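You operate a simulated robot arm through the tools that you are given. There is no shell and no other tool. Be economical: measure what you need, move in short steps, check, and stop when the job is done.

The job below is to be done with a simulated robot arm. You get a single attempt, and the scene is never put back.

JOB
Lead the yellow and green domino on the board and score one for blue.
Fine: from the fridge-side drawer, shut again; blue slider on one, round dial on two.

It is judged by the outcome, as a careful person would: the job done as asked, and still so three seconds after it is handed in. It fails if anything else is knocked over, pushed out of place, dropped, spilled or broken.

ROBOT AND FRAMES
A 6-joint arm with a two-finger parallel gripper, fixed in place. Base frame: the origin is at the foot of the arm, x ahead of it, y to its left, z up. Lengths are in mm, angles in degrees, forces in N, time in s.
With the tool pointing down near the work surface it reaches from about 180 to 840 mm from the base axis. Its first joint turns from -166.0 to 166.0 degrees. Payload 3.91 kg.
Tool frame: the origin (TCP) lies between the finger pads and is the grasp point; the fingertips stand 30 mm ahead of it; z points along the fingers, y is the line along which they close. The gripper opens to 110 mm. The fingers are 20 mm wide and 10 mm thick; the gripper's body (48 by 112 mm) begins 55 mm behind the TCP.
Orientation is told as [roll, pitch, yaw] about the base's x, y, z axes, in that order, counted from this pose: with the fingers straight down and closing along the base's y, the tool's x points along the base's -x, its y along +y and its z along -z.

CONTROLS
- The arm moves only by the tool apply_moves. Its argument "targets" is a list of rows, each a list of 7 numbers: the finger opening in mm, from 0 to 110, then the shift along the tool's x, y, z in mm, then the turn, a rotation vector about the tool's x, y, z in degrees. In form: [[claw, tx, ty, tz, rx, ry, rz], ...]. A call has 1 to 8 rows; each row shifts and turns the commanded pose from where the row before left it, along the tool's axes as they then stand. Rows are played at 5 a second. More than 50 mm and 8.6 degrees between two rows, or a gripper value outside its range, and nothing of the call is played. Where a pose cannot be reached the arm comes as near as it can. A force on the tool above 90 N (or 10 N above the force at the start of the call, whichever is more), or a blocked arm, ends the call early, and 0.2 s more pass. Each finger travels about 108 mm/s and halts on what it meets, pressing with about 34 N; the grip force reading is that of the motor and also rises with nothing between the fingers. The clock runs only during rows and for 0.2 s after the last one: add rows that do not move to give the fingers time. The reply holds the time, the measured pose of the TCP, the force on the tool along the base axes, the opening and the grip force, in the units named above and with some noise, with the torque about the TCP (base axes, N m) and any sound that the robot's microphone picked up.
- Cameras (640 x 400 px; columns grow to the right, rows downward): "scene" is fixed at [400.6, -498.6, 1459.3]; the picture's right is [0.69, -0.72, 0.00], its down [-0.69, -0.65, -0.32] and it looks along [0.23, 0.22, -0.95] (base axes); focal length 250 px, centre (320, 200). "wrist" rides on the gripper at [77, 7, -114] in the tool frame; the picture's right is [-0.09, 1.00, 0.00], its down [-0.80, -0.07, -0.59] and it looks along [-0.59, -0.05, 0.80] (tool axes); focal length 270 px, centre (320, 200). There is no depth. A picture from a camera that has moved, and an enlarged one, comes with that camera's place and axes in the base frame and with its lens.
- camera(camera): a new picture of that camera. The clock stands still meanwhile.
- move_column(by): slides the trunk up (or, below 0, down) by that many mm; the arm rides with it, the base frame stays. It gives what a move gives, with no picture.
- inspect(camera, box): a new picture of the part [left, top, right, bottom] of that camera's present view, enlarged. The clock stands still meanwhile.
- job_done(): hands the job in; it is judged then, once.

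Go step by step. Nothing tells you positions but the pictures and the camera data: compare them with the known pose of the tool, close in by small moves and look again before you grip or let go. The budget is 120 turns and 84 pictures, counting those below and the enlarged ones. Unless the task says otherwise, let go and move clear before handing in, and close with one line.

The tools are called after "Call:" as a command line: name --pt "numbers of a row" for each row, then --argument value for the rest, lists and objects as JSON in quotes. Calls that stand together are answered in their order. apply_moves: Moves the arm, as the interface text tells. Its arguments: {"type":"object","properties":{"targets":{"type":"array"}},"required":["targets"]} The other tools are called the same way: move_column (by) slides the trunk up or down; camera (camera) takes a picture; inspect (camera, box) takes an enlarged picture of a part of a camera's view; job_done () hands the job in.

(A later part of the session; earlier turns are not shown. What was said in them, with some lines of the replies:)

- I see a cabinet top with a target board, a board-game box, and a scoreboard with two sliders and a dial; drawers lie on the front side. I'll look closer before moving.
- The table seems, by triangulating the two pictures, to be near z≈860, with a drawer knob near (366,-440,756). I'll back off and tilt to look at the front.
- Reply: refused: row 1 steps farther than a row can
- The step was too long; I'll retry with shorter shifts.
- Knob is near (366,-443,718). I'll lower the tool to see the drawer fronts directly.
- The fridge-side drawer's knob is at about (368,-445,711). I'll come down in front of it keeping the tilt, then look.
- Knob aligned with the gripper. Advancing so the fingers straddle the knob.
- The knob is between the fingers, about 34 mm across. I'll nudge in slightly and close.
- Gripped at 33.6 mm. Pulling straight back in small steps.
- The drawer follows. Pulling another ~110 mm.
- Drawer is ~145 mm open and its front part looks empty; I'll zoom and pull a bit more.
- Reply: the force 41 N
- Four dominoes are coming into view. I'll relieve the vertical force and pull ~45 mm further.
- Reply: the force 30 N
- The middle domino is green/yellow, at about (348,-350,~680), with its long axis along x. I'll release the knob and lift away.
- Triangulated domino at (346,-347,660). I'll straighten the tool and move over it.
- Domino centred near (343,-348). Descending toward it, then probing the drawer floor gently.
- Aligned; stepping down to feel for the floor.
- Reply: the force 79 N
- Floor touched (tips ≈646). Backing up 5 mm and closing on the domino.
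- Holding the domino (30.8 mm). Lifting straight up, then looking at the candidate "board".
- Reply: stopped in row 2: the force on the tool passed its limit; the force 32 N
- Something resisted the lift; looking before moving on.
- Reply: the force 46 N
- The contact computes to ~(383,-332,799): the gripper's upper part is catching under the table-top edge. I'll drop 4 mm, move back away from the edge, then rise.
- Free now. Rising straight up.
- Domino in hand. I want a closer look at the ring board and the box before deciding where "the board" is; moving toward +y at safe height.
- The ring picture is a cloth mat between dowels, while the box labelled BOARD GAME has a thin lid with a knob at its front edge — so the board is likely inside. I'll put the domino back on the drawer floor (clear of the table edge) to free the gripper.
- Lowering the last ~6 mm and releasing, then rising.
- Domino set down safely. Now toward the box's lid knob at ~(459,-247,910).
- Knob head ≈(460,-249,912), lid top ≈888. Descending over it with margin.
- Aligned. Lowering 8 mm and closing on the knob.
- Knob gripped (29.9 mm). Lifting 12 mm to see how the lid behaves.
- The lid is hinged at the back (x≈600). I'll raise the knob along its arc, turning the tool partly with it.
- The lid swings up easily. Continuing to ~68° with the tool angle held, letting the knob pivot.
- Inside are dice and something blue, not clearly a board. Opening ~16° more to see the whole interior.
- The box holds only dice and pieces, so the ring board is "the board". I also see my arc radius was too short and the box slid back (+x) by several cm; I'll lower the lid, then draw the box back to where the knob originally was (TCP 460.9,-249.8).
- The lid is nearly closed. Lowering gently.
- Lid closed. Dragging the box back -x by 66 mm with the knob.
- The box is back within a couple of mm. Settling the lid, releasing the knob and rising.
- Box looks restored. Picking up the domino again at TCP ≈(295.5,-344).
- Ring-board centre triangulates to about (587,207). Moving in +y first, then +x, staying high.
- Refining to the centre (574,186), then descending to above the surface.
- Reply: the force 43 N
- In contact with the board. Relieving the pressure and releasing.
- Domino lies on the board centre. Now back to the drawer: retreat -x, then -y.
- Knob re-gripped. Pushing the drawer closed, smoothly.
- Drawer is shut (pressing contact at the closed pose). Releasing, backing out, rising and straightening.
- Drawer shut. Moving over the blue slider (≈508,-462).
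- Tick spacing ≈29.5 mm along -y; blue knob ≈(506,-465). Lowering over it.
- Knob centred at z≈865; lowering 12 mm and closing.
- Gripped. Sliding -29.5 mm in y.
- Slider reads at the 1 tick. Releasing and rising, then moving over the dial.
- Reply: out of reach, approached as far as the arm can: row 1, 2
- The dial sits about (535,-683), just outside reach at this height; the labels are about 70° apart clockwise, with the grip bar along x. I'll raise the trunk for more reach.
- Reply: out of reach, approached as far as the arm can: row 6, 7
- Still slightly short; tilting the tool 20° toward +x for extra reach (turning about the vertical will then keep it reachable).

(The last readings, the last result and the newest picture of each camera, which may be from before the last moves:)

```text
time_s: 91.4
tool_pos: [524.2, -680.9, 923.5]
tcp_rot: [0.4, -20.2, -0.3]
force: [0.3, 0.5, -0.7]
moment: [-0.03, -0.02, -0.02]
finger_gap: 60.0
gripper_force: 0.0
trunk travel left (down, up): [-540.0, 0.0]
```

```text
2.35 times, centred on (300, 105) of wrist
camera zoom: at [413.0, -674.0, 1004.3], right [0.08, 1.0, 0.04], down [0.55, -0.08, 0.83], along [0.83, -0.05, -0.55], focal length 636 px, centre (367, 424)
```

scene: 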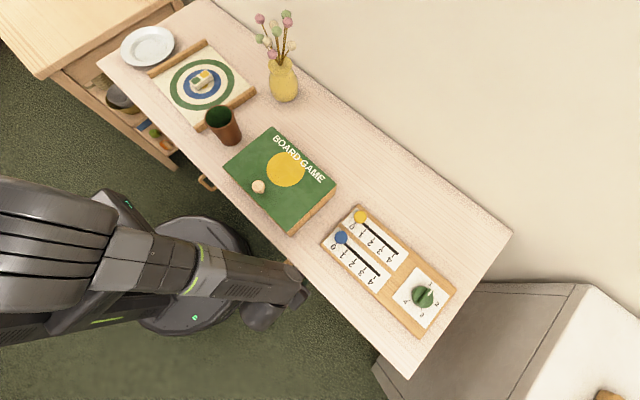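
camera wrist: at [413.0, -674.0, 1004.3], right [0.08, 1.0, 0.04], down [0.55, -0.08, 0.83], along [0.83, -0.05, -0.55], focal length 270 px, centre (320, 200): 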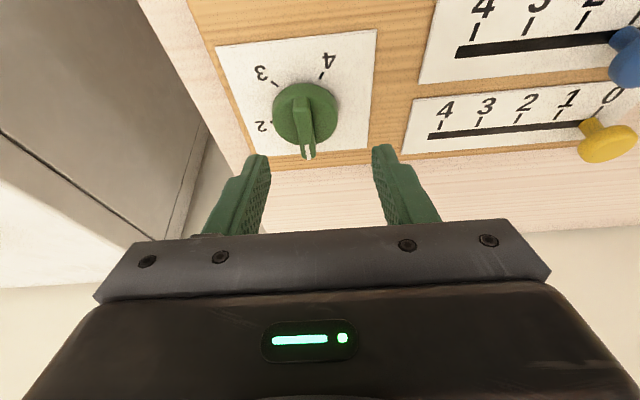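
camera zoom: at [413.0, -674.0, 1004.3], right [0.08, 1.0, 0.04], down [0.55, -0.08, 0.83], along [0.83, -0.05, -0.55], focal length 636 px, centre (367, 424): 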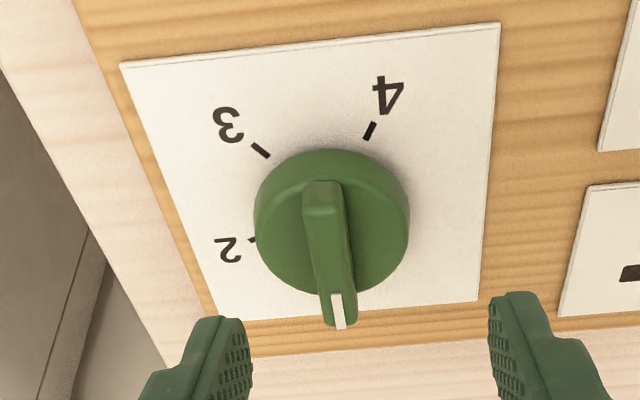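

Bar is aligned with x, centred at about (532,-688). Moving the fingertips to just above it.

Call:
apply_moves --pt "50 4 -4 7 0 0 0" --pt "50 3.8 -3 6.6 0 0 0" --pt "50 0 0 0 0 0 0"

Call:
inspect --camera "wrist" --box '[215, 50, 415, 220]'

```text
time_s: 92.2
tool_pos: [522.2, -686.1, 908.4]
tcp_rot: [0.3, -20.2, -0.2]
force: [-0.5, -0.1, -1.1]
moment: [-0.01, 0.01, 0.02]
finger_gap: 49.8
gripper_force: 0.1
trunk travel left (down, up): [-540.0, 0.0]
```

```text
2.35 times, centred on (315, 135) of wrist
camera zoom: at [409.2, -678.7, 988.6], right [0.08, 1.0, 0.04], down [0.55, -0.08, 0.83], along [0.83, -0.05, -0.55], focal length 636 px, centre (332, 353)
```

zoom: 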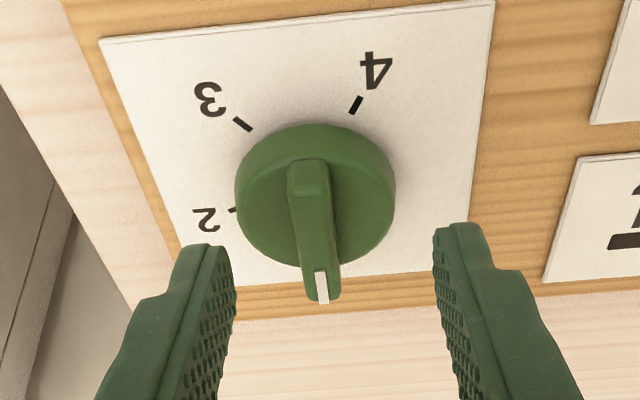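

Triangulated bar top (534,-689,863). Lowering ~22 mm so the tips straddle the bar, then closing gently.

Call:
apply_moves --pt "50 3.5 -2.5 10 0 0 0" --pt "50 2.5 0 6.5 0 0 0" --pt "50 1.4 0 4 0 0 0" --pt "50 0 0 0 0 0 0"

Call:
inspect --camera "wrist" --box '[215, 50, 415, 220]'

```text
time_s: 93.2
tool_pos: [519.9, -686.2, 886.4]
tcp_rot: [0.2, -20.2, -0.2]
force: [-0.7, 0.1, -0.8]
moment: [0.01, -0.02, -0.02]
finger_gap: 50.4
gripper_force: 0.1
out of reach, approached as far as the arm can: row 1
trunk travel left (down, up): [-540.0, 0.0]
```

```text
2.35 times, centred on (315, 135) of wrist
camera zoom: at [407.8, -678.5, 966.9], right [0.08, 1.0, 0.04], down [0.55, -0.08, 0.83], along [0.83, -0.05, -0.55], focal length 636 px, centre (332, 353)
```

zoom: 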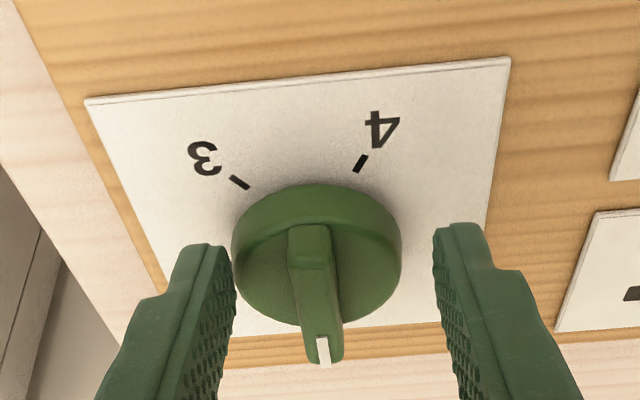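

Nearly there but at the reach limit, ~4 mm short in -y. Adding 6° tilt and shifting.

Call:
apply_moves --pt "50 0 0 0 0 -6 0" --pt "50 0 0 0 0 0 0" --pt "50 0.5 -4.5 1.5 0 0 0" --pt "50 0 0 0 0 0 0"

Call:
inspect --camera "wrist" --box '[215, 50, 415, 220]'

```text
time_s: 94.2
tool_pos: [520.4, -690.5, 884.8]
tcp_rot: [0.4, -26.2, -0.2]
force: [-0.1, 0.1, -0.1]
moment: [0.02, 0.01, 0.01]
finger_gap: 50.0
gripper_force: 0.0
trunk travel left (down, up): [-540.0, 0.0]
```

```text
2.35 times, centred on (315, 135) of wrist
camera zoom: at [400.2, -683.8, 953.1], right [0.08, 1.0, 0.05], down [0.46, -0.08, 0.89], along [0.89, -0.05, -0.46], focal length 636 px, centre (332, 353)
```

zoom: 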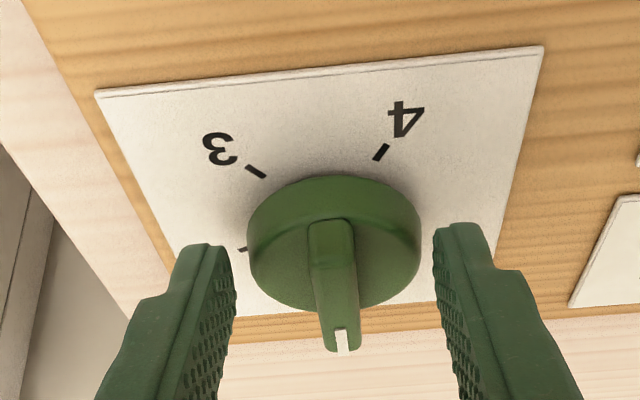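

Centred. Lowering 4 mm and closing on the bar.

Call:
apply_moves --pt "50 1.3 0 4 0 0 0" --pt "50 0 0 0 0 0 0" --pt "5 0 0 0 0 0 0" --pt "5 0 0 0 0 0 0" --pt "5 0 0 0 0 0 0" --pt "5 0 0 0 0 0 0"

Call:
inspect --camera "wrist" --box '[215, 50, 415, 220]'

```text
time_s: 95.6
tool_pos: [521.0, -689.6, 881.0]
tcp_rot: [0.4, -26.1, -0.2]
force: [-1.4, 4.4, -0.2]
moment: [0.21, 0.01, 0.12]
finger_gap: 44.6
gripper_force: 45.1
trunk travel left (down, up): [-540.0, 0.0]
```

```text
2.35 times, centred on (315, 135) of wrist
camera zoom: at [401.1, -683.3, 949.6], right [0.08, 1.0, 0.05], down [0.46, -0.08, 0.89], along [0.89, -0.05, -0.46], focal length 636 px, centre (332, 353)
```

zoom: 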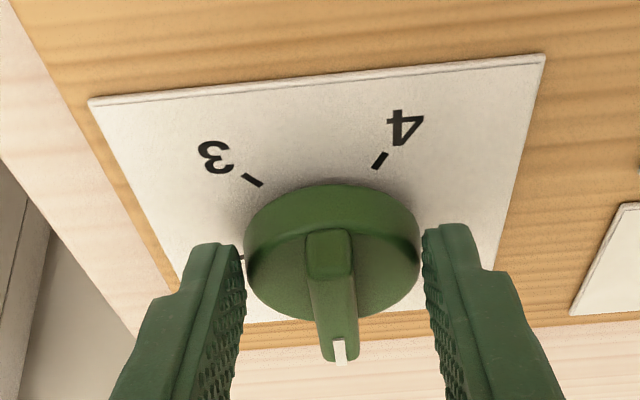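

It grips the dial's round skirt (44.6 mm), which works fine for turning. Rotating clockwise about the vertical dial axis, 32° first.

Call:
apply_moves --pt "5 -0.1 1.9 0 3.52 0 7.18" --pt "5 -0.1 1.9 0 3.52 0 7.18" --pt "5 -0.1 1.9 0 3.52 0 7.18" --pt "5 -0.1 1.9 0 3.52 0 7.18" --pt "5 0 0 0 0 0 0"

Call:
inspect --camera "wrist" --box '[215, 50, 415, 220]'

```text
time_s: 96.8
tool_pos: [524.2, -681.3, 881.9]
tcp_rot: [0.5, -25.9, -32.2]
force: [2.5, 27.9, -0.6]
moment: [0.83, -0.47, 0.45]
finger_gap: 44.5
gripper_force: 44.8
trunk travel left (down, up): [-540.0, 0.0]
```

```text
2.35 times, centred on (315, 135) of wrist
camera zoom: at [425.8, -611.1, 950.4], right [0.6, 0.8, 0.04], down [0.35, -0.31, 0.88], along [0.72, -0.51, -0.47], focal length 636 px, centre (332, 353)
```

zoom: 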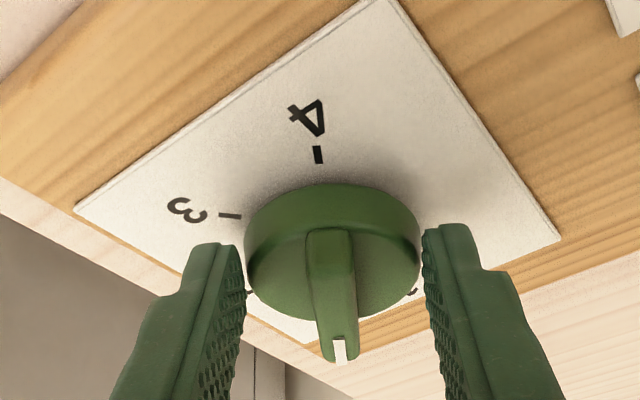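

The dial follows the gripper. Turning a further 38° (total 70°), easing the side force slightly.

Call:
apply_moves --pt "5 0.4 2.7 0 3.52 0 7.18" --pt "5 -0.1 1.9 0 3.52 0 7.18" --pt "5 -0.1 1.9 0 3.52 0 7.18" --pt "5 -0.1 1.9 0 3.52 0 7.18" --pt "5 -0.1 1.4 0 2.64 0 5.39" --pt "5 0 0 0 0 0 0"

Call:
inspect --camera "wrist" --box '[215, 50, 415, 220]'

```text
time_s: 98.2
tool_pos: [534.5, -672.4, 881.9]
tcp_rot: [0.2, -26.0, -70.0]
force: [15.6, 34.7, 0.2]
moment: [0.85, -0.33, 0.48]
finger_gap: 44.3
gripper_force: 45.4
trunk travel left (down, up): [-540.0, 0.0]
```

```text
2.35 times, centred on (315, 135) of wrist
camera zoom: at [498.5, -558.1, 951.5], right [0.96, 0.27, 0.04], down [0.09, -0.46, 0.89], along [0.26, -0.85, -0.46], focal length 636 px, centre (332, 353)
```

zoom: 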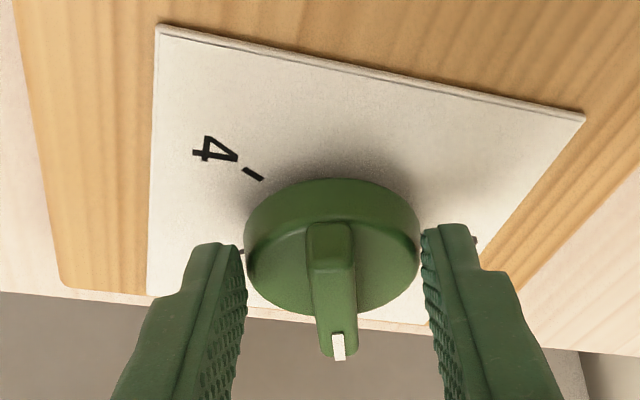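

The view now matches the starting view shifted by exactly one label (4 where 3 was), so the dial is on 2. Relaxing the side force, opening, and rising.

Call:
apply_moves --pt "5 1.1 1.1 -0.5 0 0 0" --pt "5 0 0 0 0 0 0" --pt "58 0 0 0 0 0 0" --pt "58 0 0 0 0 0 0" --pt "58 -8.8 0 -18 0 0 0" --pt "58 -17 0 -36 0 0 0" --pt "58 -17 0 -36 0 0 0" --pt "58 -17 0 -36 0 0 0"

```text
time_s: 100.0
tool_pos: [530.0, -673.1, 1021.1]
tcp_rot: [0.2, -25.8, -70.1]
force: [-0.2, -0.4, 0.7]
moment: [-0.04, -0.01, 0.02]
finger_gap: 58.0
gripper_force: 0.1
trunk travel left (down, up): [-540.0, 0.0]
```

Clear of the dial; retracting over the front so the scene camera can see.

Call:
apply_moves --pt "58 13.8 -42.3 -6.8 0 0 0" --pt "58 13.8 -42.3 -6.8 0 0 0" --pt "58 13.8 -42.3 -6.8 0 0 0" --pt "58 13.8 -42.3 -6.8 0 0 0" --pt "58 13.8 -42.3 -6.8 0 0 0" --pt "58 13.8 -42.3 -6.8 0 0 0" --pt "58 13.8 -42.3 -6.8 0 0 0" --pt "58 0 0 0 0 0 0"

Call:
camera --camera "scene"

Call:
inspect --camera "scene" --box '[300, 180, 480, 350]'

```text
time_s: 101.8
tool_pos: [214.1, -673.4, 1020.2]
tcp_rot: [0.2, -25.8, -70.2]
force: [0.0, 0.2, -0.3]
moment: [-0.03, 0.0, 0.02]
finger_gap: 57.9
gripper_force: 0.1
trunk travel left (down, up): [-540.0, 0.0]
```

```text
2 pictures are left
```

scene: 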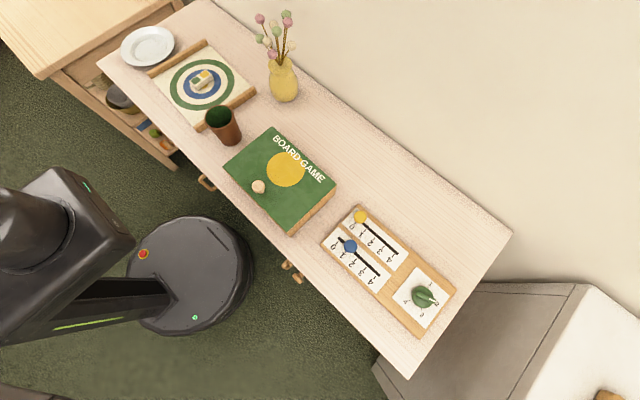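

```text
2.35 times, centred on (390, 265) of scene
camera zoom: at [400.6, -498.6, 1459.3], right [0.69, -0.72, 0.0], down [-0.69, -0.65, -0.32], along [0.23, 0.22, -0.95], focal length 588 px, centre (155, 47)
```

zoom: 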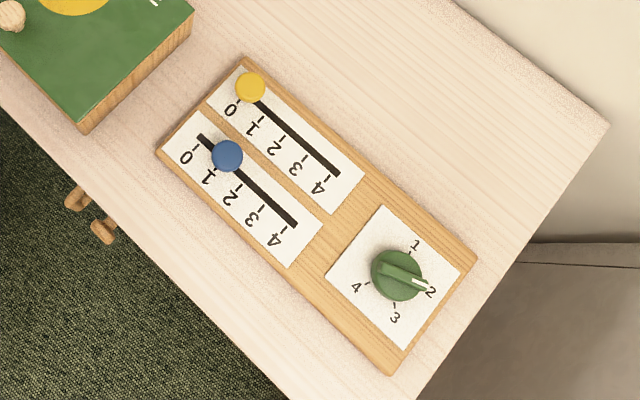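

The scene shows the domino on the ring board, the drawer shut, the blue slider on 1, the dial on 2 and the arm clear. Handing in.

Call:
job_done

```text
The job is handed in.
```

The yellow and green domino is on the ring board, the fridge-side drawer is shut, the blue slider is on one and the dial is on two. I opened the board-game box to look for a board, which slid it out of place; I pulled it back to within a few millimetres.
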